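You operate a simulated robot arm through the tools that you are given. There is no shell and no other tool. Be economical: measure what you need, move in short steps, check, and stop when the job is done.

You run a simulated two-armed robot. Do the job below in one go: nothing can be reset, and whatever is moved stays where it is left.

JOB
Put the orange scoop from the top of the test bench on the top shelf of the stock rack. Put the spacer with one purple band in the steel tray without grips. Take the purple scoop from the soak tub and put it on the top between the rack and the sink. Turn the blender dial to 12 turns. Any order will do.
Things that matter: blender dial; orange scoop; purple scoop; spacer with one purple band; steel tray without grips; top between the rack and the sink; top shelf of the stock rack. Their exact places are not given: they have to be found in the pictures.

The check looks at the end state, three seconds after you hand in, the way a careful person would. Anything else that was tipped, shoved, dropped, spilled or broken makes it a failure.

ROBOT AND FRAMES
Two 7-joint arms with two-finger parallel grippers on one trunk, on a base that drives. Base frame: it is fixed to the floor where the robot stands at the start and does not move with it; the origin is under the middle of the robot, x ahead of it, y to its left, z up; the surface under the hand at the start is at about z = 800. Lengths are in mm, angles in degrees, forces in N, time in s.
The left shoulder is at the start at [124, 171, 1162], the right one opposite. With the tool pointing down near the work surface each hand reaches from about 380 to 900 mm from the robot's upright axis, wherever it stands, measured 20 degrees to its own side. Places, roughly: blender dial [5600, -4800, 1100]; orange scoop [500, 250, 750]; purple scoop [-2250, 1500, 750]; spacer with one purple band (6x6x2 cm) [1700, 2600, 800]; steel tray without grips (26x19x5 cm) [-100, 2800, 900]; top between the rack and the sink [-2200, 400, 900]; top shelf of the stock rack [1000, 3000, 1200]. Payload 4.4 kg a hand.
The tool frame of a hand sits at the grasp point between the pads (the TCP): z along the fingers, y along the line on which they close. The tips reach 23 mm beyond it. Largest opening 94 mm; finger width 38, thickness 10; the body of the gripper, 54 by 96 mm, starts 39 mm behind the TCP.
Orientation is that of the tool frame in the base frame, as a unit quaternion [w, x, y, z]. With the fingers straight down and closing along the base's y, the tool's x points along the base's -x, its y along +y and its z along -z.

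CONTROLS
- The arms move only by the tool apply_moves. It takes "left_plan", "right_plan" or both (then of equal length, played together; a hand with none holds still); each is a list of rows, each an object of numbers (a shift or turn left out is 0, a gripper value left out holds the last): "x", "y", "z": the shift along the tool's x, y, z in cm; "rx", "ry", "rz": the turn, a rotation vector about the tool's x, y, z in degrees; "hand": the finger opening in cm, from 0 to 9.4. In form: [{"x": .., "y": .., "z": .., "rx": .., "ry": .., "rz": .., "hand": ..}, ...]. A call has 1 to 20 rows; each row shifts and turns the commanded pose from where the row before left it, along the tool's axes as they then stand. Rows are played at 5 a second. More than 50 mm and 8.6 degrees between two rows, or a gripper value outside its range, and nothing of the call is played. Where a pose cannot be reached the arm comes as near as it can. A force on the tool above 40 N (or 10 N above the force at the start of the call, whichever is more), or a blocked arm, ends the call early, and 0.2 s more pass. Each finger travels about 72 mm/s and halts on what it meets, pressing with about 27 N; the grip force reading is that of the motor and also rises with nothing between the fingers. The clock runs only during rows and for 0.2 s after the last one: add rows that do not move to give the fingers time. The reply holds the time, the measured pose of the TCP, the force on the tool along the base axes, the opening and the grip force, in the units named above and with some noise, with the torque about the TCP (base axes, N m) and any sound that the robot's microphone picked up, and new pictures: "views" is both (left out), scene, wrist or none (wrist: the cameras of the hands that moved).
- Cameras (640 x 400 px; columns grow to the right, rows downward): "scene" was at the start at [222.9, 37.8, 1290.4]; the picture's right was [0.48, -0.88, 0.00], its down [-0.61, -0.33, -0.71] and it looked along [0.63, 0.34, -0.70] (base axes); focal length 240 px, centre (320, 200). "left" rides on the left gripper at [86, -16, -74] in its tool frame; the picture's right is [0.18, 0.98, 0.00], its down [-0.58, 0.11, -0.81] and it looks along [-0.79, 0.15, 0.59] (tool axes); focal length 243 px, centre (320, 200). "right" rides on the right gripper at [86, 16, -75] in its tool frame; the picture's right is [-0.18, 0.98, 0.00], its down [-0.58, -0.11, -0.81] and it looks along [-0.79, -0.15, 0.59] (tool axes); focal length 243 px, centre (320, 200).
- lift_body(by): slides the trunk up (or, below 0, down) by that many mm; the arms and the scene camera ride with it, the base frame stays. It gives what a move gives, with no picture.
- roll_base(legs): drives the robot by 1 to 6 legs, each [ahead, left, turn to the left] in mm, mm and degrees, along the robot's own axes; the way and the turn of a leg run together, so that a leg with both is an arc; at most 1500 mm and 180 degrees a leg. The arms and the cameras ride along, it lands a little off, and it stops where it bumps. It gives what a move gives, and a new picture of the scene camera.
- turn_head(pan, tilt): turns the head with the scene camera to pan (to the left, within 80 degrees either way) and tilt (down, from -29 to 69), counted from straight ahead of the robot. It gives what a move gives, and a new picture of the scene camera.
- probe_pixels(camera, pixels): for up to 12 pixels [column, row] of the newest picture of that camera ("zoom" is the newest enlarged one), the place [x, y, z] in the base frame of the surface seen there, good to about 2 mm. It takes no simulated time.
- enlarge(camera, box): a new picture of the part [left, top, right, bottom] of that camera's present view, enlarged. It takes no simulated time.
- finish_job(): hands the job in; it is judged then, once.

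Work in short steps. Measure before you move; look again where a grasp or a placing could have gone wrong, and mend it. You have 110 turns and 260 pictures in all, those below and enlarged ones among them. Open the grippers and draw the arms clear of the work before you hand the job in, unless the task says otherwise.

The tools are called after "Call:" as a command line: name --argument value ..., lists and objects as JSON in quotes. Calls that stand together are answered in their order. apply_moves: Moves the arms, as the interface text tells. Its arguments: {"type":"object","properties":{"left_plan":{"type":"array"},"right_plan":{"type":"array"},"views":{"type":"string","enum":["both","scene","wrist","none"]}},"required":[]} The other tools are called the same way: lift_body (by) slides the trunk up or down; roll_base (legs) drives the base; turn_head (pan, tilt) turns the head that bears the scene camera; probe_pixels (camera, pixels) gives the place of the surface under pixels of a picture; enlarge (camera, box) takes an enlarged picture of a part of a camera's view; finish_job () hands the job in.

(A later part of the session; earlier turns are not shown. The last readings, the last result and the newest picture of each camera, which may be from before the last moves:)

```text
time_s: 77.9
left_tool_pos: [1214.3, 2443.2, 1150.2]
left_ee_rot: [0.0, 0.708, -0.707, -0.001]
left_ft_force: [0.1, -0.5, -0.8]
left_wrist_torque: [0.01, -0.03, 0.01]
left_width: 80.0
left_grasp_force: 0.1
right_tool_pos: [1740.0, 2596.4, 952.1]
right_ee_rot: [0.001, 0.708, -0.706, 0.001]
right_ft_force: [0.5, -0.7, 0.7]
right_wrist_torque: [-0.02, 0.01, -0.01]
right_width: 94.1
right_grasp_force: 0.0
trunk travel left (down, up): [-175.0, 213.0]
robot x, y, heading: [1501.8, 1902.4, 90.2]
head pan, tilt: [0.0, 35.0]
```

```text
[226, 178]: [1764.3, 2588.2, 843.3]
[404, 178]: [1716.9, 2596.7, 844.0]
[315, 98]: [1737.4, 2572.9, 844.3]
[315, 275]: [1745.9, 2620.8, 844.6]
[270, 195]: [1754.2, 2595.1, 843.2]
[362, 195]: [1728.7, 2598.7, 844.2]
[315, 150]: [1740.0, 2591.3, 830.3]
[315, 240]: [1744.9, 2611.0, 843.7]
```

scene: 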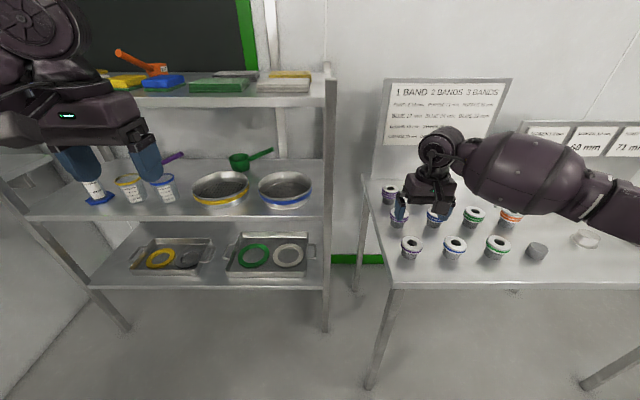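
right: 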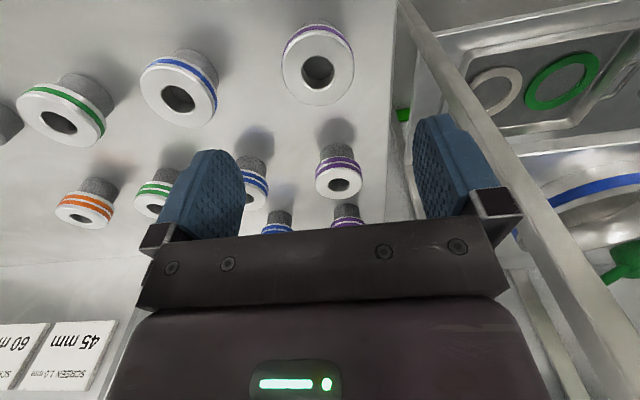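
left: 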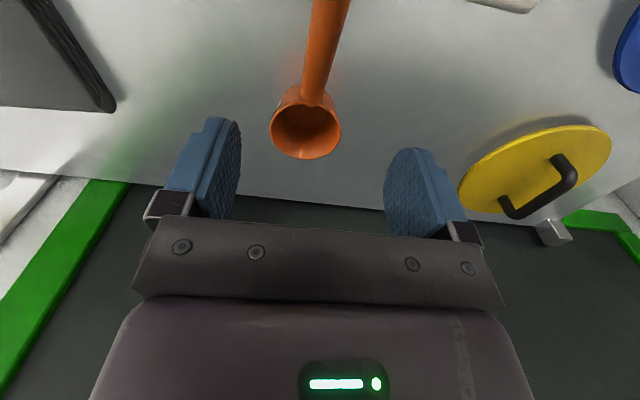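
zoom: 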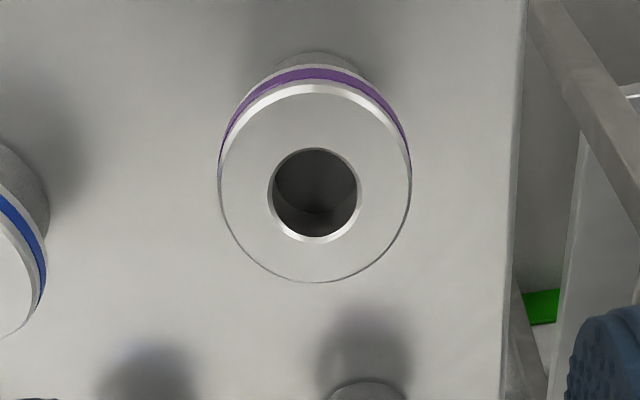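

The centre is (1741,2597), right under the TCP. I go down 11.5 cm and close.

Call:
apply_moves --right_plan '[{"z": 4}, {"z": 4}, {"z": 2.5}, {"z": 1.0}, {}, {"hand": 7.5}, {"hand": 6.5}, {"hand": 5.5}, {"hand": 4}, {}, {}]'

```text
time_s: 80.3
left_tool_pos: [1214.3, 2443.2, 1149.8]
left_ee_rot: [0.0, 0.707, -0.707, 0.0]
left_ft_force: [1.3, -0.3, 0.1]
left_wrist_torque: [-0.01, -0.04, -0.05]
left_width: 79.9
left_grasp_force: 0.1
right_tool_pos: [1741.1, 2598.1, 837.1]
right_ee_rot: [0.0, 0.708, -0.706, 0.0]
right_ft_force: [-0.2, -0.8, 0.1]
right_wrist_torque: [0.0, -0.01, 0.01]
right_width: 53.3
right_grasp_force: 27.1
trunk travel left (down, up): [-175.0, 213.0]
robot x, y, heading: [1502.4, 1899.7, 89.8]
head pan, tilt: [0.0, 35.0]
```

scene: 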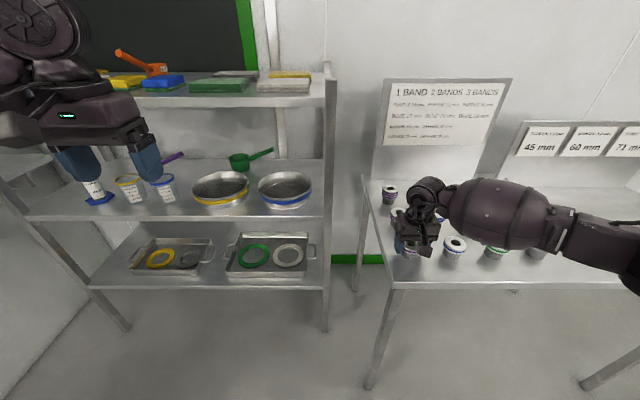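
right: 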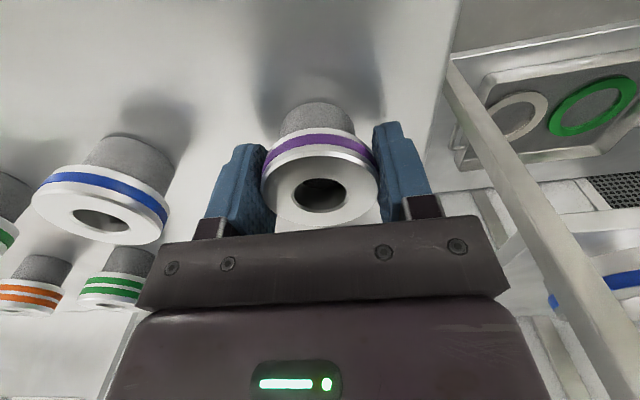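

Gripped at 53 mm. I lift gently and check that only the spacer comes along.

Call:
apply_moves --right_plan '[{"z": -1}, {"z": -2}, {"z": -4}, {"z": -4}, {"z": -4}, {"z": -4}, {}]'

```text
time_s: 81.9
left_tool_pos: [1213.4, 2441.9, 1149.5]
left_ee_rot: [0.001, 0.708, -0.706, 0.0]
left_ft_force: [-0.2, -0.3, 0.0]
left_wrist_torque: [-0.04, -0.03, 0.02]
left_width: 80.0
left_grasp_force: 0.0
right_tool_pos: [1739.5, 2597.2, 1028.2]
right_ee_rot: [0.0, 0.708, -0.707, 0.0]
right_ft_force: [0.6, -0.1, -0.7]
right_wrist_torque: [0.02, 0.02, 0.0]
right_width: 53.4
right_grasp_force: 26.8
trunk travel left (down, up): [-175.0, 213.0]
robot x, y, heading: [1499.2, 1902.7, 90.1]
head pan, tilt: [0.0, 35.0]
```

scene: 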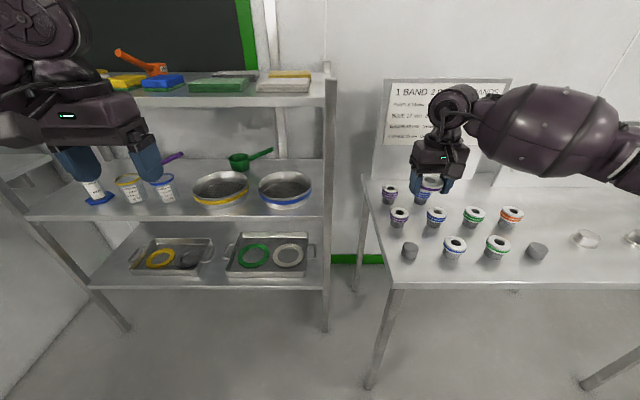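
right: 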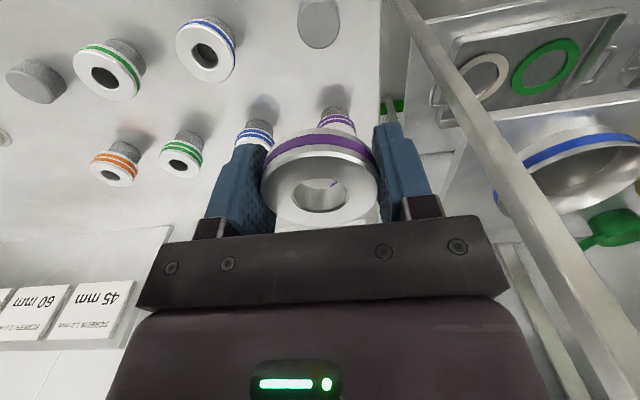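

Only the spacer came. I draw the right hand back, drive off to the left and look behind the machine for the tray.

Call:
apply_moves --right_plan '[{"x": 4}, {"x": 4, "y": -1}, {"x": 4, "y": -2}, {"x": 4, "y": -2}, {"x": 4, "y": -2}, {}]' --views "none"

Call:
roll_base --legs '[[-600, 0, 0], [0, 1000, 0], [0, 800, 0]]'

Call:
turn_head --pan 0 --tilt 15

```text
time_s: 83.3
left_tool_pos: [1213.4, 2443.3, 1150.4]
left_ee_rot: [0.001, 0.708, -0.706, 0.001]
left_ft_force: [-1.1, 1.1, -0.7]
left_wrist_torque: [-0.02, -0.01, 0.0]
left_width: 79.6
left_grasp_force: 0.1
right_tool_pos: [1811.4, 2398.6, 1029.9]
right_ee_rot: [0.001, 0.708, -0.707, 0.0]
right_ft_force: [-0.3, -0.2, -1.2]
right_wrist_torque: [0.0, -0.01, -0.02]
right_width: 53.3
right_grasp_force: 27.1
trunk travel left (down, up): [-175.0, 213.0]
robot x, y, heading: [1500.2, 1896.3, 90.1]
head pan, tilt: [0.0, 35.0]
```

```text
time_s: 93.5
left_tool_pos: [360.4, 1829.6, 1151.2]
left_ee_rot: [-0.002, -0.704, 0.71, 0.002]
left_ft_force: [-0.3, 0.3, 0.1]
left_wrist_torque: [0.05, -0.01, 0.03]
left_width: 79.8
left_grasp_force: 0.1
right_tool_pos: [952.4, 1788.3, 1031.0]
right_ee_rot: [-0.001, 0.708, -0.706, -0.003]
right_ft_force: [0.8, 0.7, -0.6]
right_wrist_torque: [0.01, -0.02, 0.03]
right_width: 53.5
right_grasp_force: 26.7
trunk travel left (down, up): [-175.0, 213.0]
robot x, y, heading: [639.9, 1295.1, 90.3]
head pan, tilt: [0.0, 35.0]
stopped in leg 2: the robot was blocked; the commanded pose is now the measured one
```

scene: 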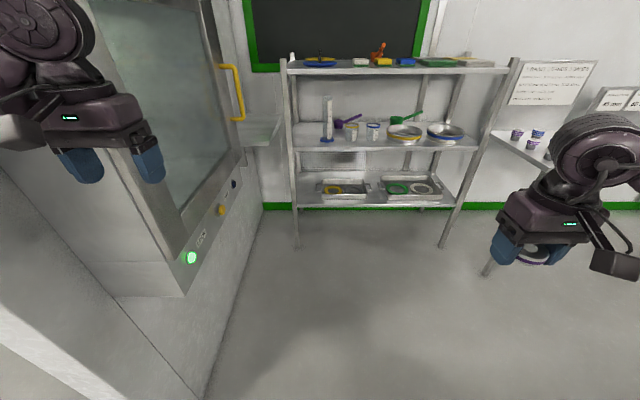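

```text
time_s: 94.4
left_tool_pos: [359.0, 1831.6, 1150.8]
left_ee_rot: [-0.002, -0.704, 0.71, 0.001]
left_ft_force: [0.5, 0.2, 0.1]
left_wrist_torque: [-0.01, -0.01, -0.02]
left_width: 80.1
left_grasp_force: 0.1
right_tool_pos: [952.9, 1787.7, 1030.7]
right_ee_rot: [0.001, 0.708, -0.706, -0.003]
right_ft_force: [-0.4, 0.6, -0.7]
right_wrist_torque: [-0.03, -0.01, 0.02]
right_width: 53.6
right_grasp_force: 27.3
trunk travel left (down, up): [-175.0, 213.0]
robot x, y, heading: [637.6, 1291.8, 90.4]
head pan, tilt: [0.0, 15.0]
```

scene: 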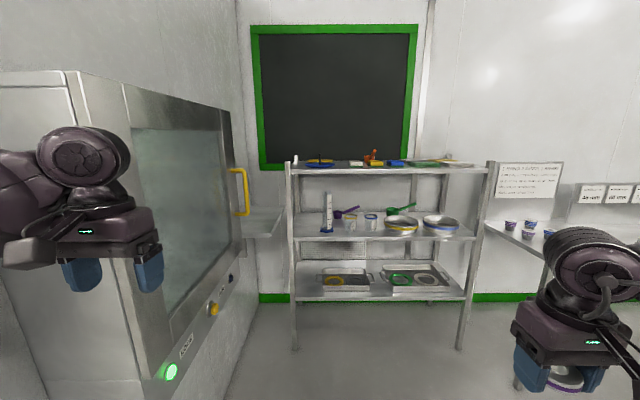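

The left hand met the machine's side and the drive stopped softly. I probe the wall and machine front to find how far to back off.

Call:
probe_pixels --camera "scene" --pixels '[[5, 250], [40, 385], [20, 100], [75, 90], [120, 300], [100, 385], [200, 390]]'

Call:
roll_base --legs '[[0, -60, 0], [-450, 0, 0]]'

Call:
turn_head --pan 55 --tilt 15

```text
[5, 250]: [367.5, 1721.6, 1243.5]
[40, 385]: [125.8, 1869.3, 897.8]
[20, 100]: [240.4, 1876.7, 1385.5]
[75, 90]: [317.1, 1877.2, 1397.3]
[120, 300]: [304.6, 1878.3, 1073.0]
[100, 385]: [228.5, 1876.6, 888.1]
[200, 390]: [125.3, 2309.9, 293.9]
```

```text
time_s: 97.9
left_tool_pos: [419.3, 1383.2, 1147.4]
left_ee_rot: [-0.002, -0.702, 0.712, -0.002]
left_ft_force: [0.3, -0.3, 0.3]
left_wrist_torque: [0.03, 0.03, -0.01]
left_width: 80.1
left_grasp_force: 0.2
right_tool_pos: [1011.9, 1335.9, 1031.1]
right_ee_rot: [0.0, -0.705, 0.709, 0.0]
right_ft_force: [0.2, -0.2, -0.3]
right_wrist_torque: [0.0, 0.0, -0.03]
right_width: 53.4
right_grasp_force: 27.3
trunk travel left (down, up): [-175.0, 213.0]
robot x, y, heading: [696.4, 837.0, 89.8]
head pan, tilt: [0.0, 15.0]
```

scene: 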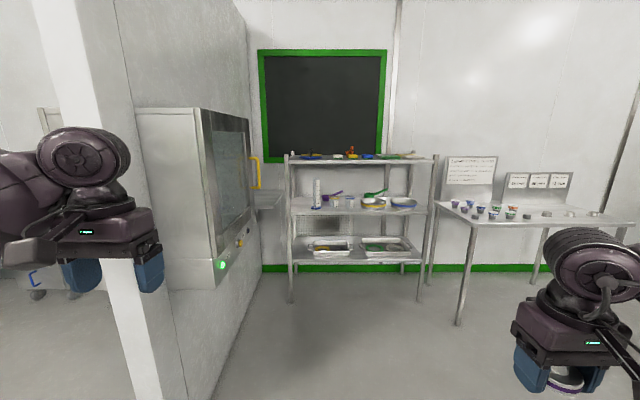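

```text
time_s: 99.1
left_tool_pos: [418.4, 1383.6, 1147.8]
left_ee_rot: [-0.002, -0.702, 0.712, -0.002]
left_ft_force: [-0.2, 0.4, 0.2]
left_wrist_torque: [0.0, -0.03, 0.01]
left_width: 80.2
left_grasp_force: 0.0
right_tool_pos: [1011.8, 1335.6, 1030.9]
right_ee_rot: [0.0, -0.705, 0.709, 0.0]
right_ft_force: [1.3, -1.4, -1.4]
right_wrist_torque: [0.01, 0.04, -0.03]
right_width: 53.6
right_grasp_force: 26.5
trunk travel left (down, up): [-175.0, 213.0]
robot x, y, heading: [701.4, 837.2, 89.4]
head pan, tilt: [55.0, 15.0]
```

scene: 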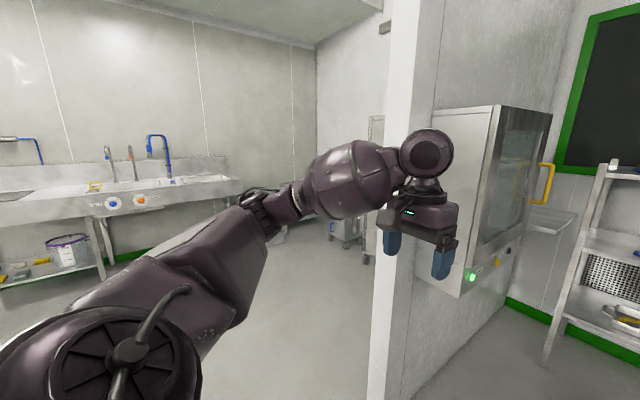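

The partition ends at the pillar; beyond is the sink room. I drive left past the pillar and look toward the wall behind.

Call:
roll_base --legs '[[0, 1200, 0]]'

Call:
turn_head --pan 0 --tilt 20

Call:
turn_head --pan 70 --tilt 20

```text
time_s: 110.1
left_tool_pos: [-805.6, 1379.2, 1146.5]
left_ee_rot: [-0.001, -0.706, 0.708, -0.001]
left_ft_force: [-0.8, 0.0, 0.2]
left_wrist_torque: [-0.01, 0.01, -0.02]
left_width: 80.2
left_grasp_force: 0.1
right_tool_pos: [-211.5, 1338.0, 1030.7]
right_ee_rot: [0.0, 0.709, -0.705, 0.0]
right_ft_force: [-0.6, -0.2, -1.2]
right_wrist_torque: [0.01, 0.05, 0.02]
right_width: 53.4
right_grasp_force: 27.5
trunk travel left (down, up): [-175.0, 213.0]
robot x, y, heading: [-521.0, 837.1, 90.4]
head pan, tilt: [55.0, 15.0]
```

scene: 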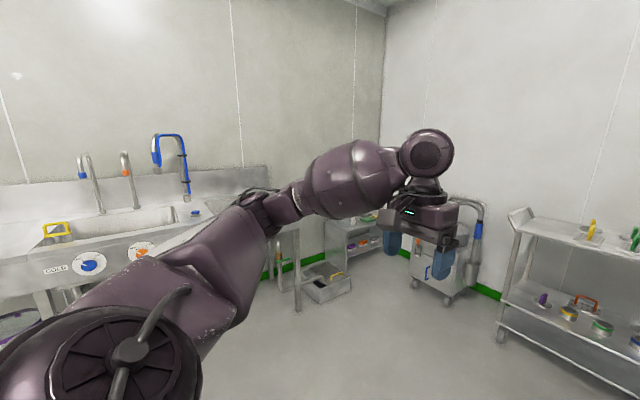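

```text
time_s: 111.3
left_tool_pos: [-805.9, 1378.9, 1146.3]
left_ee_rot: [-0.002, -0.706, 0.708, -0.001]
left_ft_force: [0.6, 0.0, 0.0]
left_wrist_torque: [0.02, 0.0, 0.03]
left_width: 79.9
left_grasp_force: 0.0
right_tool_pos: [-211.4, 1337.1, 1030.0]
right_ee_rot: [0.001, 0.709, -0.705, -0.001]
right_ft_force: [-0.1, 0.2, -1.4]
right_wrist_torque: [-0.01, -0.04, -0.01]
right_width: 53.5
right_grasp_force: 26.9
trunk travel left (down, up): [-175.0, 213.0]
robot x, y, heading: [-523.4, 840.3, 90.3]
head pan, tilt: [0.0, 20.0]
```

scene: 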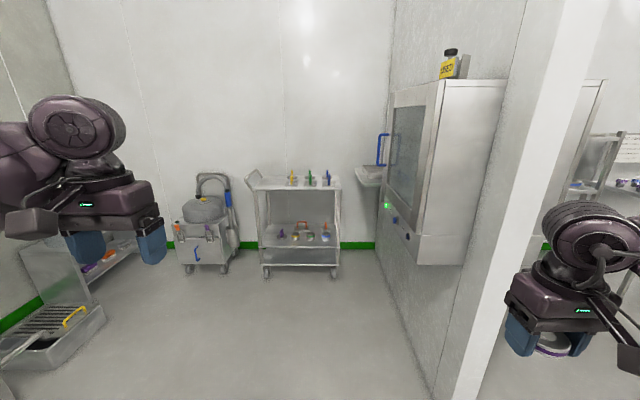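

```text
time_s: 112.7
left_tool_pos: [-806.3, 1378.3, 1146.4]
left_ee_rot: [-0.002, -0.706, 0.709, -0.001]
left_ft_force: [0.0, -0.7, -0.1]
left_wrist_torque: [-0.01, 0.0, -0.04]
left_width: 79.9
left_grasp_force: 0.0
right_tool_pos: [-211.5, 1336.8, 1031.2]
right_ee_rot: [0.0, 0.71, -0.705, 0.0]
right_ft_force: [-0.4, 1.0, -0.6]
right_wrist_torque: [0.02, 0.0, 0.0]
right_width: 53.2
right_grasp_force: 27.2
trunk travel left (down, up): [-175.0, 213.0]
robot x, y, heading: [-520.7, 837.5, 90.4]
head pan, tilt: [70.0, 20.0]
```

scene: 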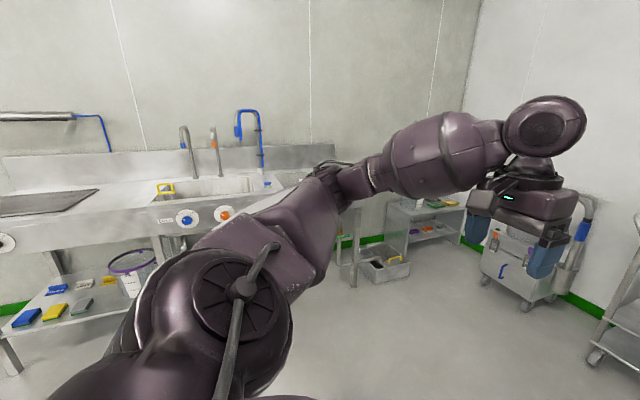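

The tray seems to lie on the ledge behind the machine, at (375,172) in the straight view. I look there again, and measure.

Call:
turn_head --pan -5 --tilt 20

Call:
enlarge --camera "scene" --box '[200, 120, 440, 270]'

```text
time_s: 114.2
left_tool_pos: [-804.5, 1379.5, 1147.6]
left_ee_rot: [-0.001, -0.706, 0.709, -0.002]
left_ft_force: [0.0, 0.4, -0.4]
left_wrist_torque: [0.01, -0.02, 0.01]
left_width: 80.2
left_grasp_force: 0.1
right_tool_pos: [-211.2, 1337.7, 1030.1]
right_ee_rot: [0.001, 0.709, -0.705, 0.0]
right_ft_force: [0.1, -0.3, 0.1]
right_wrist_torque: [-0.03, 0.0, -0.04]
right_width: 53.5
right_grasp_force: 27.0
trunk travel left (down, up): [-175.0, 213.0]
robot x, y, heading: [-521.4, 837.3, 90.2]
head pan, tilt: [-5.0, 20.0]
```

scene: 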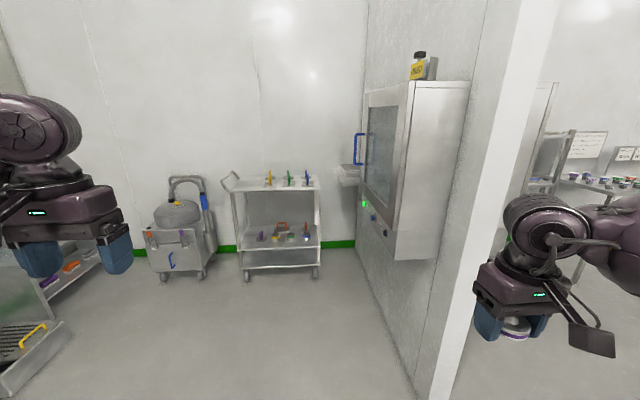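

```text
2.67 times, centred on (320, 195) of scene
```

zoom: 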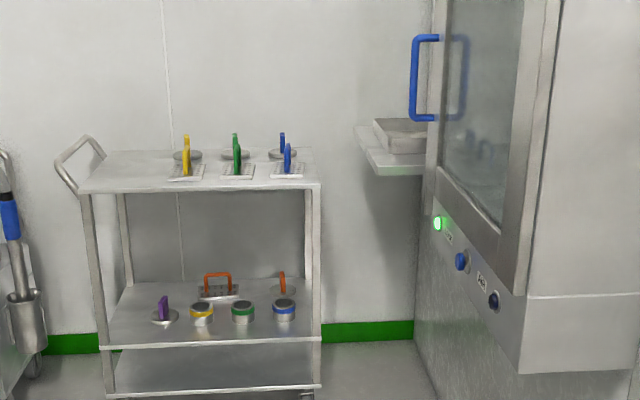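

Call:
probe_pixels --camera "zoom" --pixels '[[380, 165], [360, 145], [382, 135], [410, 145], [395, 122], [315, 170], [85, 170], [410, 80], [430, 170], [525, 100], [440, 220], [525, 360]]'

```text
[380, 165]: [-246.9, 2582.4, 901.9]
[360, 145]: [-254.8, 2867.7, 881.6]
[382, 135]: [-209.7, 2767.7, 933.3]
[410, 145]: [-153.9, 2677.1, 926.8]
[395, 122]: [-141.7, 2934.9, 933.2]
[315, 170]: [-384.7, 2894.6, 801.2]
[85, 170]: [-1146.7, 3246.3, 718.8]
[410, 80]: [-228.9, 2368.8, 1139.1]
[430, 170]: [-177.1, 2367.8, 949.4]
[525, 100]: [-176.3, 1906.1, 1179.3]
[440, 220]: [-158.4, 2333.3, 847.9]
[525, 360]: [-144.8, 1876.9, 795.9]
```

The tray lies on a ledge (z ~901) at about x -210..-20, y 2677-2935, its rim near z 940. I tuck both hands in, go past the machine at a distance, and then turn to face the ledge at 45°.

Call:
apply_moves --right_plan '[{"x": 4}, {"x": 4}, {"x": 3, "y": 2}, {"y": 3}, {}]' --left_plan '[{"x": 4}, {"x": 4}, {"x": 4}, {}, {}]' --views "none"

Call:
roll_base --legs '[[0, 430, 0], [1350, 0, 0]]'

```text
time_s: 115.4
left_tool_pos: [-804.7, 1258.5, 1149.2]
left_ee_rot: [-0.002, -0.705, 0.709, -0.001]
left_ft_force: [0.1, -0.3, 0.6]
left_wrist_torque: [-0.02, -0.02, 0.0]
left_width: 80.1
left_grasp_force: 0.1
right_tool_pos: [-231.7, 1258.1, 1031.1]
right_ee_rot: [0.0, 0.708, -0.706, 0.001]
right_ft_force: [0.3, 0.5, 0.0]
right_wrist_torque: [0.04, 0.02, 0.02]
right_width: 53.3
right_grasp_force: 27.4
right hand out of reach, approached as far as the arm can: row 3, 4
trunk travel left (down, up): [-175.0, 213.0]
robot x, y, heading: [-521.0, 836.9, 90.6]
head pan, tilt: [-5.0, 20.0]
```

```text
time_s: 126.1
left_tool_pos: [-1232.1, 2611.3, 1149.7]
left_ee_rot: [-0.002, -0.705, 0.71, -0.002]
left_ft_force: [0.4, 0.4, 0.6]
left_wrist_torque: [0.01, 0.03, -0.01]
left_width: 79.8
left_grasp_force: 0.1
right_tool_pos: [-658.7, 2608.8, 1030.4]
right_ee_rot: [-0.001, -0.706, 0.708, -0.002]
right_ft_force: [-0.4, 0.4, -1.0]
right_wrist_torque: [-0.03, -0.05, -0.01]
right_width: 53.5
right_grasp_force: 26.7
trunk travel left (down, up): [-175.0, 213.0]
robot x, y, heading: [-946.7, 2188.9, 89.9]
head pan, tilt: [-5.0, 20.0]
```

scene: 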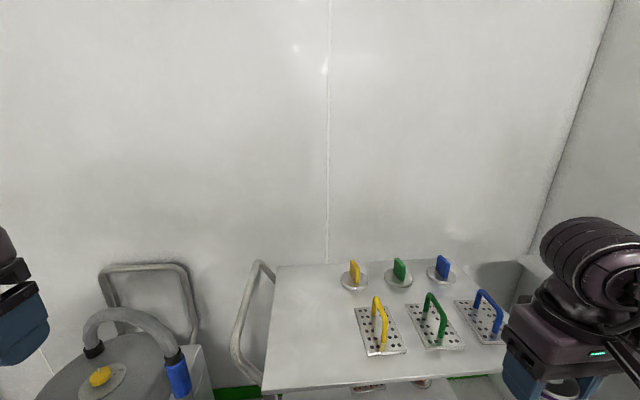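

I probe the cart's front edge, then turn 45° to the right.

Call:
probe_pixels --camera "scene" --pixels '[[300, 388], [450, 375], [380, 305], [430, 295], [520, 262], [180, 380]]'

Call:
roll_base --legs '[[0, 0, -45]]'

Call:
turn_head --pan -15 --tilt 30

```text
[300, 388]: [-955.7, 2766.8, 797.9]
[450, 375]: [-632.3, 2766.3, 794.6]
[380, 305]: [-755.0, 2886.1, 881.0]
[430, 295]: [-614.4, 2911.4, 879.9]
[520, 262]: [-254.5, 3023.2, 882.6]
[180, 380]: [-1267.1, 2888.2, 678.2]
```

```text
time_s: 128.6
left_tool_pos: [-849.3, 2687.9, 1149.3]
left_ee_rot: [-0.003, -0.375, 0.927, -0.001]
left_ft_force: [-0.3, 0.4, -0.1]
left_wrist_torque: [0.0, -0.03, 0.02]
left_width: 79.9
left_grasp_force: 0.0
right_tool_pos: [-449.8, 2276.3, 1030.2]
right_ee_rot: [-0.002, -0.38, 0.925, 0.0]
right_ft_force: [0.1, -0.3, -0.8]
right_wrist_torque: [-0.04, -0.03, 0.01]
right_width: 53.0
right_grasp_force: 26.9
trunk travel left (down, up): [-175.0, 213.0]
robot x, y, heading: [-950.0, 2191.2, 44.7]
head pan, tilt: [-5.0, 20.0]
```

scene: 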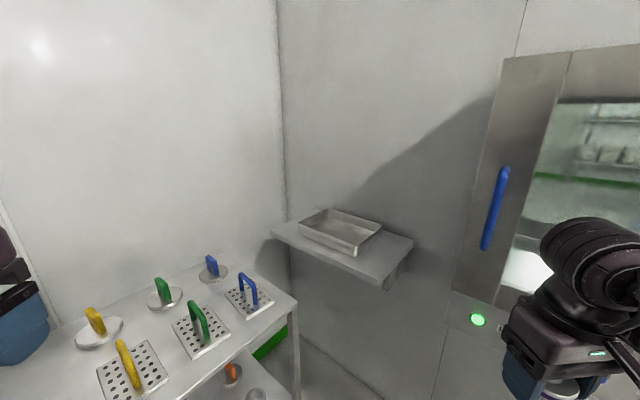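

```text
time_s: 129.3
left_tool_pos: [-848.4, 2687.2, 1148.7]
left_ee_rot: [-0.003, -0.375, 0.927, -0.001]
left_ft_force: [0.7, -0.1, 1.2]
left_wrist_torque: [0.0, 0.0, 0.0]
left_width: 80.0
left_grasp_force: 0.1
right_tool_pos: [-447.9, 2274.4, 1030.3]
right_ee_rot: [-0.002, -0.379, 0.926, 0.0]
right_ft_force: [0.1, 0.4, -0.8]
right_wrist_torque: [0.01, 0.02, 0.01]
right_width: 53.4
right_grasp_force: 27.0
trunk travel left (down, up): [-175.0, 213.0]
robot x, y, heading: [-949.8, 2193.1, 44.5]
head pan, tilt: [-15.0, 30.0]
```

scene: 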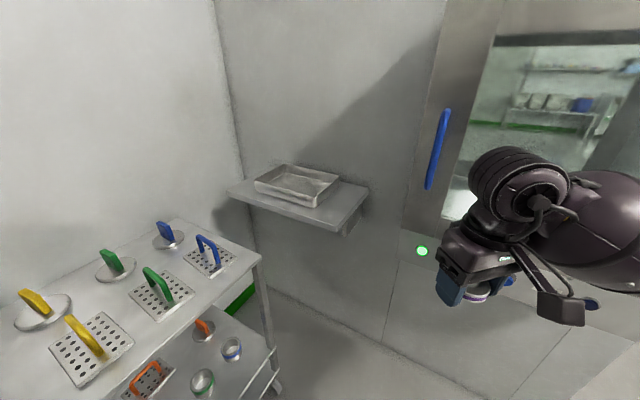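

The tray without grips is at (297,185). I zoom in and probe its rim and floor.

Call:
enlarge --camera "scene" --box '[220, 150, 380, 250]'

Call:
probe_pixels --camera "scene" --pixels '[[256, 183], [286, 166], [339, 179], [317, 202], [298, 183], [310, 186], [285, 180], [300, 215], [350, 218], [230, 188]]'

```text
4.00 times, centred on (300, 200) of scene
```

zoom: 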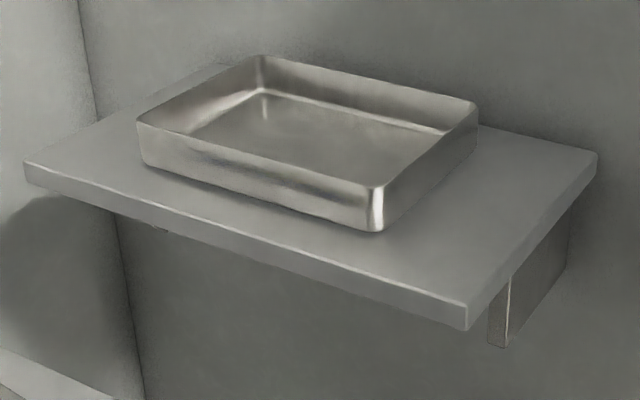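

```text
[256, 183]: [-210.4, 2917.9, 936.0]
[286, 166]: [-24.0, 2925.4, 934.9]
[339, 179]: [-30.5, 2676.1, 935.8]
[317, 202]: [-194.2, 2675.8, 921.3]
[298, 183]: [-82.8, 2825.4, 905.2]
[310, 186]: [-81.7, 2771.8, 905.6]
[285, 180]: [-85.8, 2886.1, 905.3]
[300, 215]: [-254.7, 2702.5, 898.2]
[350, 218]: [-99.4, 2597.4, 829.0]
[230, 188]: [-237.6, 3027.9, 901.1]
```

The tray floor is z 905, its centre (-115,2803). I drive 210 mm ahead.

Call:
roll_base --legs '[[210, 0, 0]]'

```text
time_s: 130.8
left_tool_pos: [-723.0, 2810.5, 1150.4]
left_ee_rot: [-0.001, -0.373, 0.928, -0.002]
left_ft_force: [0.9, 0.2, 0.2]
left_wrist_torque: [0.02, -0.02, 0.01]
left_width: 80.0
left_grasp_force: 0.1
right_tool_pos: [-325.7, 2396.9, 1030.8]
right_ee_rot: [-0.005, -0.373, 0.928, 0.0]
right_ft_force: [1.0, -0.4, -1.5]
right_wrist_torque: [0.03, 0.0, -0.01]
right_width: 53.4
right_grasp_force: 27.6
trunk travel left (down, up): [-175.0, 213.0]
robot x, y, heading: [-823.6, 2314.4, 44.2]
head pan, tilt: [-15.0, 30.0]
stopped in leg 1: the robot was blocked; the commanded pose is now the measured one
```

scene: 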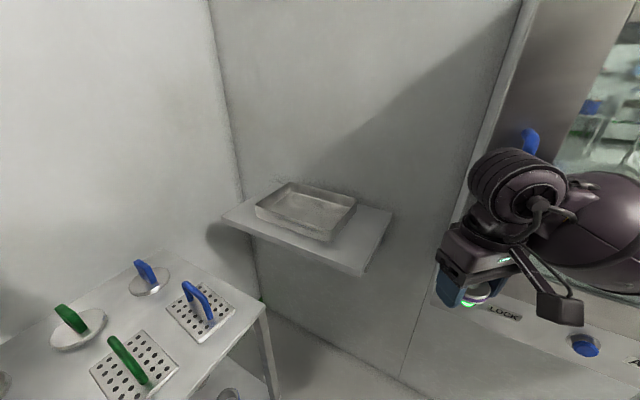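

Blocked, probably the right elbow at the machine door. I back off 40 mm, then swing the right hand left before extending it.

Call:
roll_base --legs '[[-40, 0, 0]]'

Call:
apply_moves --right_plan '[{"y": 3, "x": -1}, {"y": 4, "x": -1}, {"y": 4, "x": -1}, {"y": 4, "x": -1}, {"x": -4}, {"x": -4}, {"x": -4}, {"x": -4}, {}]'

```text
time_s: 131.7
left_tool_pos: [-750.8, 2781.9, 1150.1]
left_ee_rot: [-0.002, -0.373, 0.928, -0.001]
left_ft_force: [0.3, -0.9, -0.2]
left_wrist_torque: [0.0, -0.03, 0.02]
left_width: 80.1
left_grasp_force: 0.0
right_tool_pos: [-351.6, 2367.0, 1028.4]
right_ee_rot: [-0.006, -0.375, 0.927, -0.001]
right_ft_force: [-0.2, -0.3, -1.1]
right_wrist_torque: [0.02, -0.08, -0.02]
right_width: 53.4
right_grasp_force: 26.9
trunk travel left (down, up): [-175.0, 213.0]
robot x, y, heading: [-851.9, 2290.4, 44.4]
head pan, tilt: [-15.0, 30.0]
```

scene: 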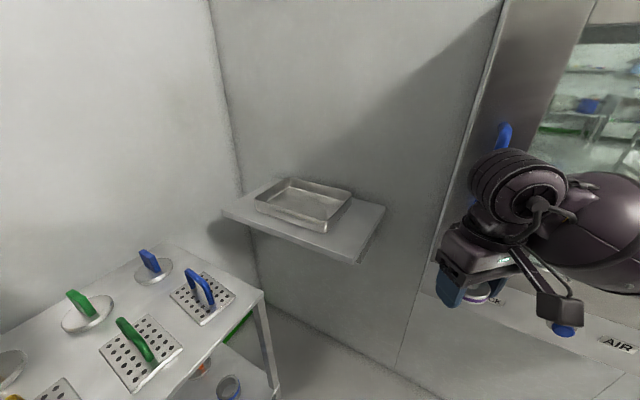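

```text
time_s: 133.9
left_tool_pos: [-789.3, 2773.5, 1161.9]
left_ee_rot: [0.014, -0.371, 0.929, -0.001]
left_ft_force: [0.4, -0.1, -0.6]
left_wrist_torque: [-0.01, -0.01, 0.01]
left_width: 80.0
left_grasp_force: 0.0
right_tool_pos: [-359.8, 2603.8, 1035.7]
right_ee_rot: [0.0, -0.385, 0.923, -0.004]
right_ft_force: [0.4, 0.7, -0.9]
right_wrist_torque: [-0.02, 0.05, -0.01]
right_width: 53.3
right_grasp_force: 27.1
trunk travel left (down, up): [-175.0, 213.0]
robot x, y, heading: [-873.0, 2284.6, 44.0]
head pan, tilt: [-15.0, 30.0]
stopped in row 9 (right hand): the arm was blocked; the commanded pose is now the measured one
```

scene: 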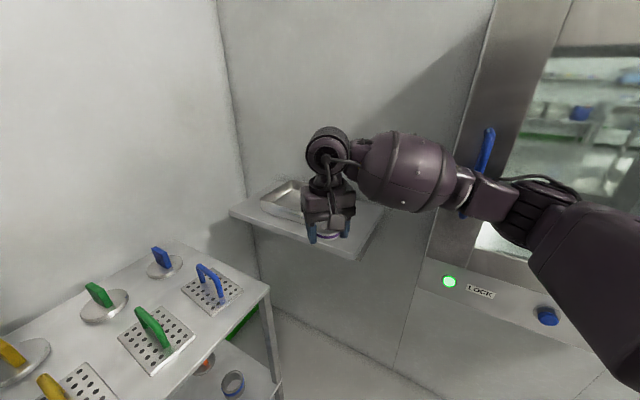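
right: 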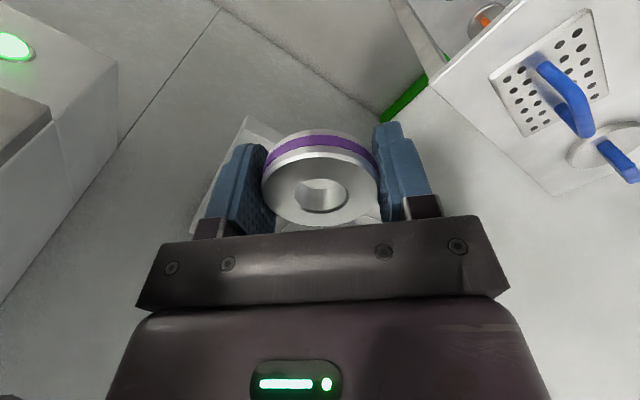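

The forearm seems to press on the door handle at (485,170). I probe the arm's outline before moving away.

Call:
probe_pixels --camera "scene" --pixels '[[480, 190], [510, 195], [560, 190], [600, 250], [630, 330], [430, 150], [488, 140], [478, 215], [330, 190]]'

Call:
roll_base --legs '[[-100, 20, 0]]'

```text
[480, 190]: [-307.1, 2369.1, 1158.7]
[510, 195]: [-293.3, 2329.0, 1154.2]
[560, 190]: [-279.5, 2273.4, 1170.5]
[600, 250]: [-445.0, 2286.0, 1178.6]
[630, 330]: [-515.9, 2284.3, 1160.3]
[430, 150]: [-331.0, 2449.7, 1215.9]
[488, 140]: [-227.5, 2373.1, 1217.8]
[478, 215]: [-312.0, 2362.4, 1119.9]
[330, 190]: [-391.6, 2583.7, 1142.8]
```

```text
time_s: 135.0
left_tool_pos: [-848.6, 2727.9, 1149.9]
left_ee_rot: [-0.002, -0.374, 0.927, -0.001]
left_ft_force: [0.2, 0.2, 0.3]
left_wrist_torque: [0.05, -0.01, 0.02]
left_width: 80.2
left_grasp_force: 0.1
right_tool_pos: [-418.6, 2559.6, 1015.3]
right_ee_rot: [-0.015, -0.383, 0.923, -0.005]
right_ft_force: [-0.5, -0.1, -1.2]
right_wrist_torque: [0.02, 0.0, 0.03]
right_width: 53.5
right_grasp_force: 26.4
trunk travel left (down, up): [-175.0, 213.0]
robot x, y, heading: [-947.9, 2234.2, 44.3]
head pan, tilt: [-15.0, 30.0]
```

scene: 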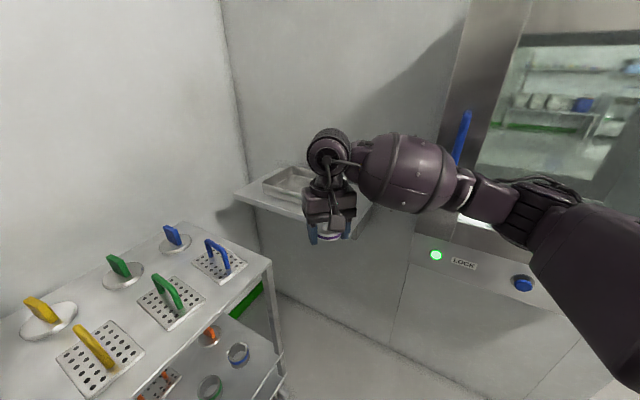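

The right elbow stands too far out for this approach beside the machine. I'll change hands: set the spacer on the free left part of the cart top, and take it with the left hand, whose elbow stays clear. I back off and turn to the cart.

Call:
roll_base --legs '[[-60, 0, 0], [0, 0, 45.5]]'

Call:
turn_head --pan 0 --tilt 40

```text
time_s: 138.1
left_tool_pos: [-1278.7, 2612.4, 1149.4]
left_ee_rot: [0.0, -0.704, 0.71, -0.002]
left_ft_force: [0.0, 0.6, 0.3]
left_wrist_torque: [0.04, 0.0, 0.0]
left_width: 80.0
left_grasp_force: 0.1
right_tool_pos: [-855.9, 2802.1, 1014.9]
right_ee_rot: [0.013, 0.711, -0.703, 0.011]
right_ft_force: [0.1, 0.4, -0.3]
right_wrist_torque: [-0.04, 0.02, 0.0]
right_width: 53.4
right_grasp_force: 27.3
trunk travel left (down, up): [-175.0, 213.0]
robot x, y, heading: [-993.8, 2193.1, 90.1]
head pan, tilt: [-15.0, 30.0]
```

scene: 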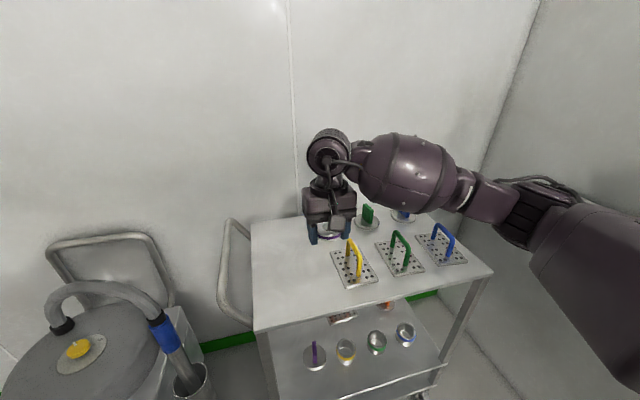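

```text
time_s: 138.8
left_tool_pos: [-1276.8, 2611.7, 1150.0]
left_ee_rot: [-0.001, -0.704, 0.71, -0.002]
left_ft_force: [-0.5, -0.3, -0.1]
left_wrist_torque: [0.02, -0.04, 0.02]
left_width: 80.2
left_grasp_force: 0.1
right_tool_pos: [-855.8, 2801.3, 1013.7]
right_ee_rot: [0.013, 0.71, -0.704, 0.01]
right_ft_force: [-0.1, -1.1, -0.6]
right_wrist_torque: [0.0, -0.02, -0.03]
right_width: 53.1
right_grasp_force: 27.2
trunk travel left (down, up): [-175.0, 213.0]
robot x, y, heading: [-996.2, 2189.2, 89.9]
head pan, tilt: [0.0, 40.0]
```

scene: 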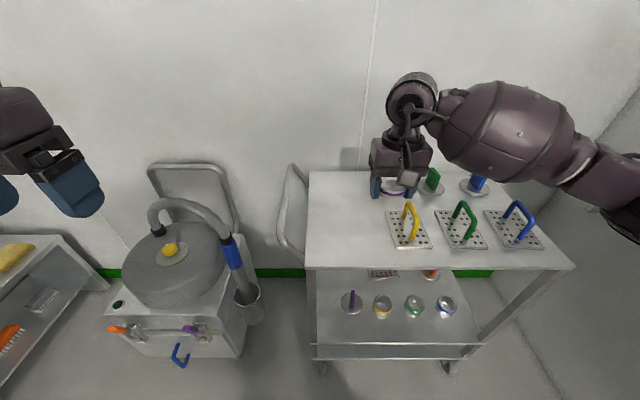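

The left part of the cart top at (345,225) is free. I probe it.

Call:
probe_pixels --camera "scene" --pixels '[[308, 262], [345, 262], [345, 230], [345, 200], [388, 240], [390, 212], [310, 200], [280, 235], [365, 170]]'

```text
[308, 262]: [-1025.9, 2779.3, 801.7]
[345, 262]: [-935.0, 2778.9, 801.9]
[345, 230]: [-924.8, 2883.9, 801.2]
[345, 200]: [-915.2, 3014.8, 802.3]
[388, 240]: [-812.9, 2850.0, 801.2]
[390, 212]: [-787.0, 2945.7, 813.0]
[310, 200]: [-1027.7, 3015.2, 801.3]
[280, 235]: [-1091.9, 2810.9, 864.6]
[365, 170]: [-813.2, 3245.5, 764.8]
```

I set the spacer at about (-930,2850) on the cart top (z 801): over there, then down till the tips are just above it.

Call:
apply_moves --right_plan '[{"x": -2.5, "y": 3.7}, {"x": -2.4, "y": 3.7, "rx": 1}, {"z": 4}, {"z": 4}, {"z": 4}, {"z": 3}, {"z": 2}, {"z": 1}, {}, {}]'

```text
time_s: 141.1
left_tool_pos: [-1276.8, 2612.0, 1149.8]
left_ee_rot: [0.0, -0.704, 0.71, -0.003]
left_ft_force: [-0.6, 0.5, 0.8]
left_wrist_torque: [0.0, -0.01, 0.02]
left_width: 79.9
left_grasp_force: 0.0
right_tool_pos: [-928.6, 2844.5, 833.6]
right_ee_rot: [0.007, 0.711, -0.703, 0.017]
right_ft_force: [0.3, -0.3, -0.7]
right_wrist_torque: [-0.01, -0.02, 0.0]
right_width: 53.4
right_grasp_force: 26.9
trunk travel left (down, up): [-175.0, 213.0]
robot x, y, heading: [-998.5, 2194.5, 90.1]
head pan, tilt: [0.0, 40.0]
```

scene: 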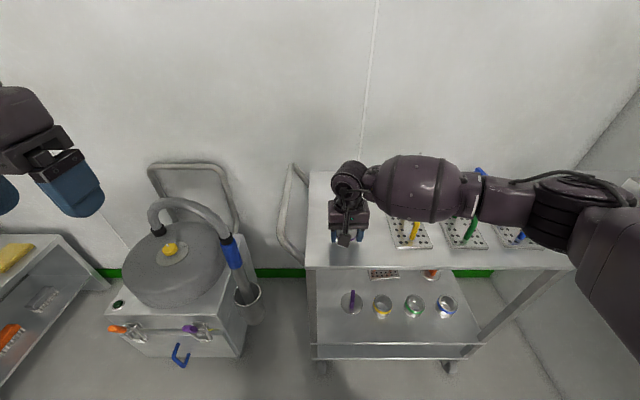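
right: 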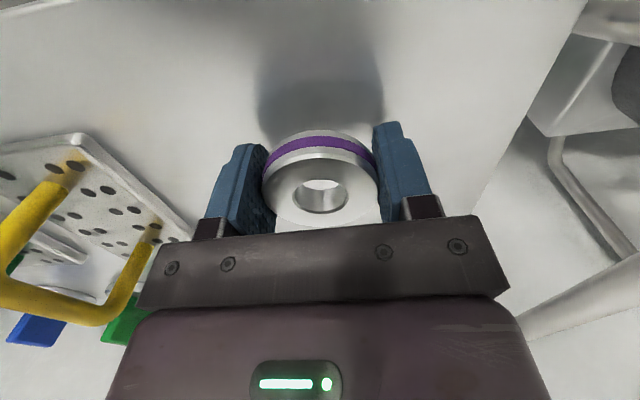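

Tips are about 9 mm above the top. I lower 7 mm more, open and rise.

Call:
apply_moves --right_plan '[{"z": 0.4}, {"z": 0.3}, {}, {"hand": 5.6}, {"hand": 6.2}, {"hand": 7.2}, {}, {"z": -1}, {"z": -3}, {"z": -4}, {"z": -4}, {"z": -4}, {"z": -4}, {}]'

```text
time_s: 144.1
left_tool_pos: [-1276.5, 2611.8, 1148.4]
left_ee_rot: [-0.002, -0.704, 0.71, -0.003]
left_ft_force: [0.3, -0.5, 0.5]
left_wrist_torque: [-0.03, 0.0, 0.03]
left_width: 80.0
left_grasp_force: 0.1
right_tool_pos: [-929.6, 2851.2, 1024.1]
right_ee_rot: [0.007, 0.711, -0.703, 0.017]
right_ft_force: [-0.7, -0.2, 0.5]
right_wrist_torque: [0.0, -0.03, -0.01]
right_width: 72.2
right_grasp_force: 0.1
trunk travel left (down, up): [-175.0, 213.0]
robot x, y, heading: [-994.0, 2195.0, 90.0]
head pan, tilt: [0.0, 40.0]
```

scene: 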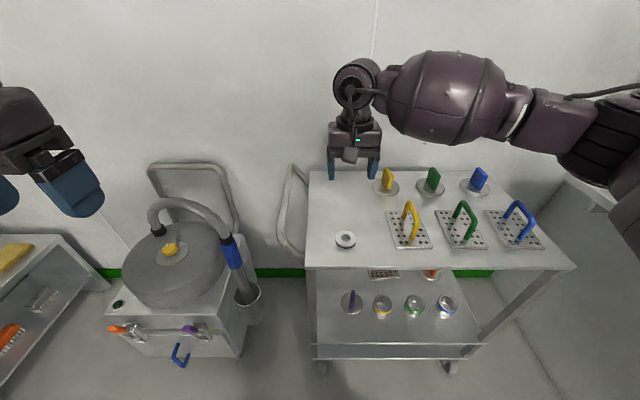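
right: 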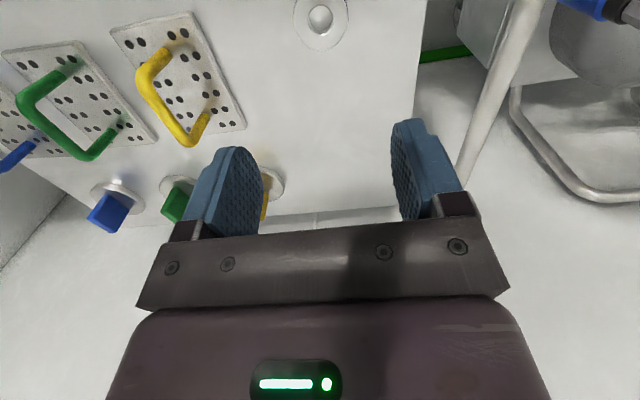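

The spacer lies flat at (345,239). I draw the right hand away and probe the spacer for the left hand.

Call:
apply_moves --right_plan '[{"x": 4, "y": -2}, {"x": 4, "y": -2}, {"x": 4, "y": -3}, {"x": 4, "y": -4}, {"x": 4, "y": -4}, {"x": 2, "y": -4}, {"y": -4}, {}]' --views "scene"

Call:
enlarge --camera "scene" --box '[305, 215, 385, 265]'

Call:
probe_pixels --camera "zoom" --pixels '[[240, 190], [400, 190], [320, 150], [320, 225], [320, 262]]'

```text
refused: row 4 steps farther than a row can; nothing moved
```

```text
8.00 times, centred on (345, 240) of scene
```

zoom: 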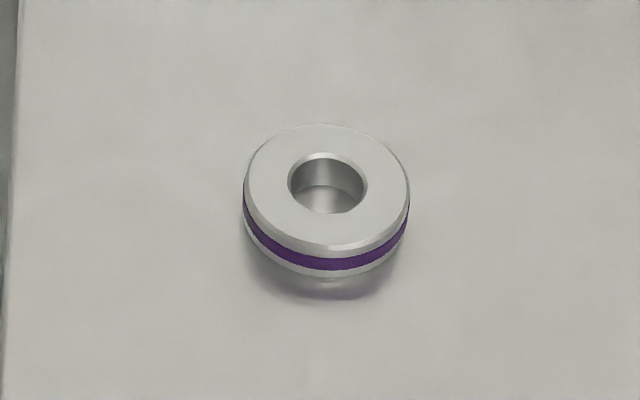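

```text
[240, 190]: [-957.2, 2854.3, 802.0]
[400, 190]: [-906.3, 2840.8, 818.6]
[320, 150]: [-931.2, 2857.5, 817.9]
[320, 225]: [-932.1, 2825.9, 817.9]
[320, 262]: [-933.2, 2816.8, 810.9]
```

The ring's centre is about (-930,2844). I tuck the right hand, then bring the left hand over the ring.

Call:
apply_moves --right_plan '[{"x": 4, "y": -2}, {"x": 4, "y": -2}, {"x": 4, "y": -2.5}, {"x": 4, "y": -2.5}, {"x": 3.5, "y": -3}, {"x": 2, "y": -4}, {"y": -4}, {"y": -4}, {}]' --views "none"

Call:
apply_moves --left_plan '[{"x": -2.58, "y": -3.86}, {"x": -2.58, "y": -3.86}, {"x": -2.58, "y": -3.86}, {"x": -2.58, "y": -3.86}, {"x": -2.58, "y": -3.86}, {"x": -2.58, "y": -3.86}, {"x": -2.58, "y": -3.86}, {"x": -2.58, "y": -3.86}, {"x": -2.58, "y": -3.86}, {"z": 4}, {"z": 4}, {"z": 4}, {"z": 4}, {"z": 4}, {}]'

```text
time_s: 146.1
left_tool_pos: [-1278.4, 2612.2, 1148.2]
left_ee_rot: [-0.002, -0.704, 0.71, -0.004]
left_ft_force: [-0.2, -0.9, 0.0]
left_wrist_torque: [0.01, -0.03, 0.01]
left_width: 80.2
left_grasp_force: 0.0
right_tool_pos: [-686.8, 2639.7, 1036.6]
right_ee_rot: [0.007, 0.711, -0.703, 0.017]
right_ft_force: [0.2, 0.0, -0.3]
right_wrist_torque: [0.0, -0.01, 0.0]
right_width: 72.1
right_grasp_force: 0.1
trunk travel left (down, up): [-175.0, 213.0]
robot x, y, heading: [-998.5, 2187.8, 90.0]
head pan, tilt: [0.0, 40.0]
```

```text
time_s: 149.2
left_tool_pos: [-927.8, 2838.9, 949.4]
left_ee_rot: [0.0, -0.704, 0.71, -0.002]
left_ft_force: [-0.5, -0.3, 0.4]
left_wrist_torque: [-0.01, 0.01, -0.01]
left_width: 79.8
left_grasp_force: 0.0
right_tool_pos: [-686.0, 2638.1, 1036.8]
right_ee_rot: [0.007, 0.711, -0.703, 0.017]
right_ft_force: [-0.1, 0.6, 1.1]
right_wrist_torque: [0.0, 0.02, 0.0]
right_width: 71.9
right_grasp_force: 0.0
trunk travel left (down, up): [-175.0, 213.0]
robot x, y, heading: [-995.0, 2189.3, 90.2]
head pan, tilt: [0.0, 40.0]
```

scene: 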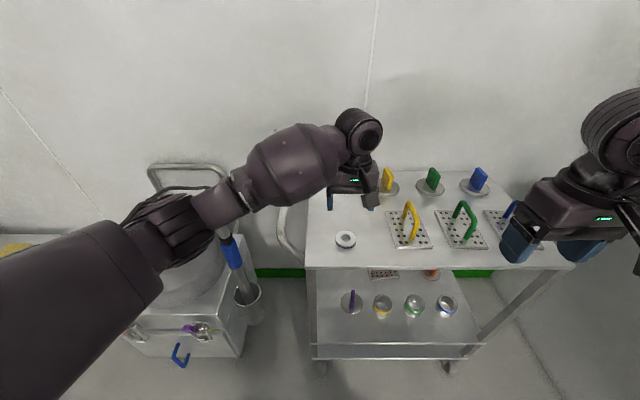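
left: 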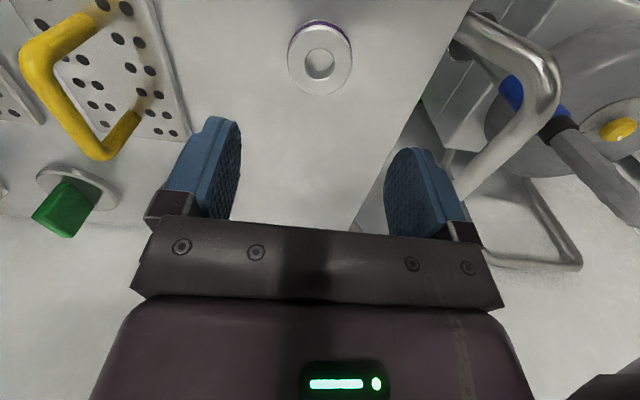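

I check the ring's centre in the left wrist view.

Call:
probe_pixels --camera "left" --pixels '[[291, 62], [349, 62], [320, 30], [320, 92]]'

```text
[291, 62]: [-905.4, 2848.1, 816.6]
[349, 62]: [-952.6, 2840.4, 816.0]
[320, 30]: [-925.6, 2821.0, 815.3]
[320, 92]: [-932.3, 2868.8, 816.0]
```

The centre is (-929,2845). I shift 6 mm ahead, go down to TCP z 826 and close.

Call:
apply_moves --left_plan '[{"x": -0.6, "z": 3}, {"z": 4}, {"z": 3}, {"z": 1.5}, {"z": 0.7}, {}, {"hand": 6.5}, {"hand": 5.5}, {"hand": 4}, {}, {}]'

```text
time_s: 151.7
left_tool_pos: [-927.5, 2845.4, 826.3]
left_ee_rot: [-0.002, -0.704, 0.71, -0.002]
left_ft_force: [-0.6, 0.2, 0.2]
left_wrist_torque: [0.03, 0.04, 0.02]
left_width: 52.9
left_grasp_force: 26.6
right_tool_pos: [-687.2, 2638.8, 1037.2]
right_ee_rot: [0.006, 0.711, -0.703, 0.016]
right_ft_force: [-0.4, -0.3, -0.1]
right_wrist_torque: [-0.01, 0.0, 0.03]
right_width: 72.0
right_grasp_force: 0.1
trunk travel left (down, up): [-175.0, 213.0]
robot x, y, heading: [-995.7, 2190.5, 89.9]
head pan, tilt: [0.0, 40.0]
```

scene: 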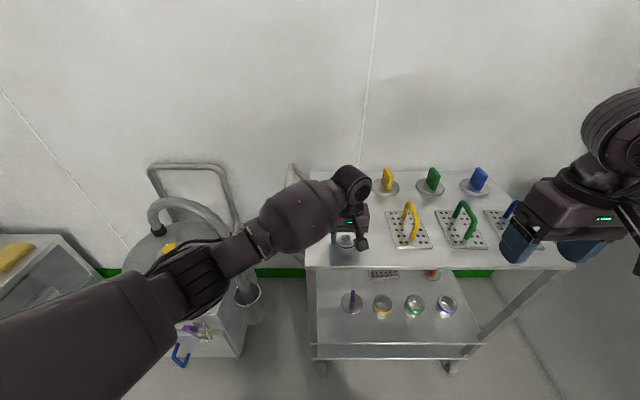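
left: 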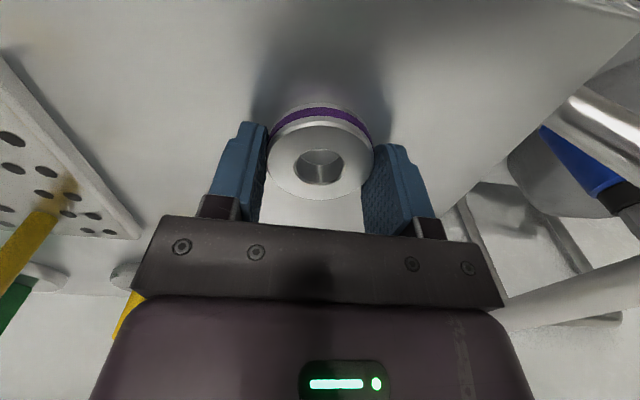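

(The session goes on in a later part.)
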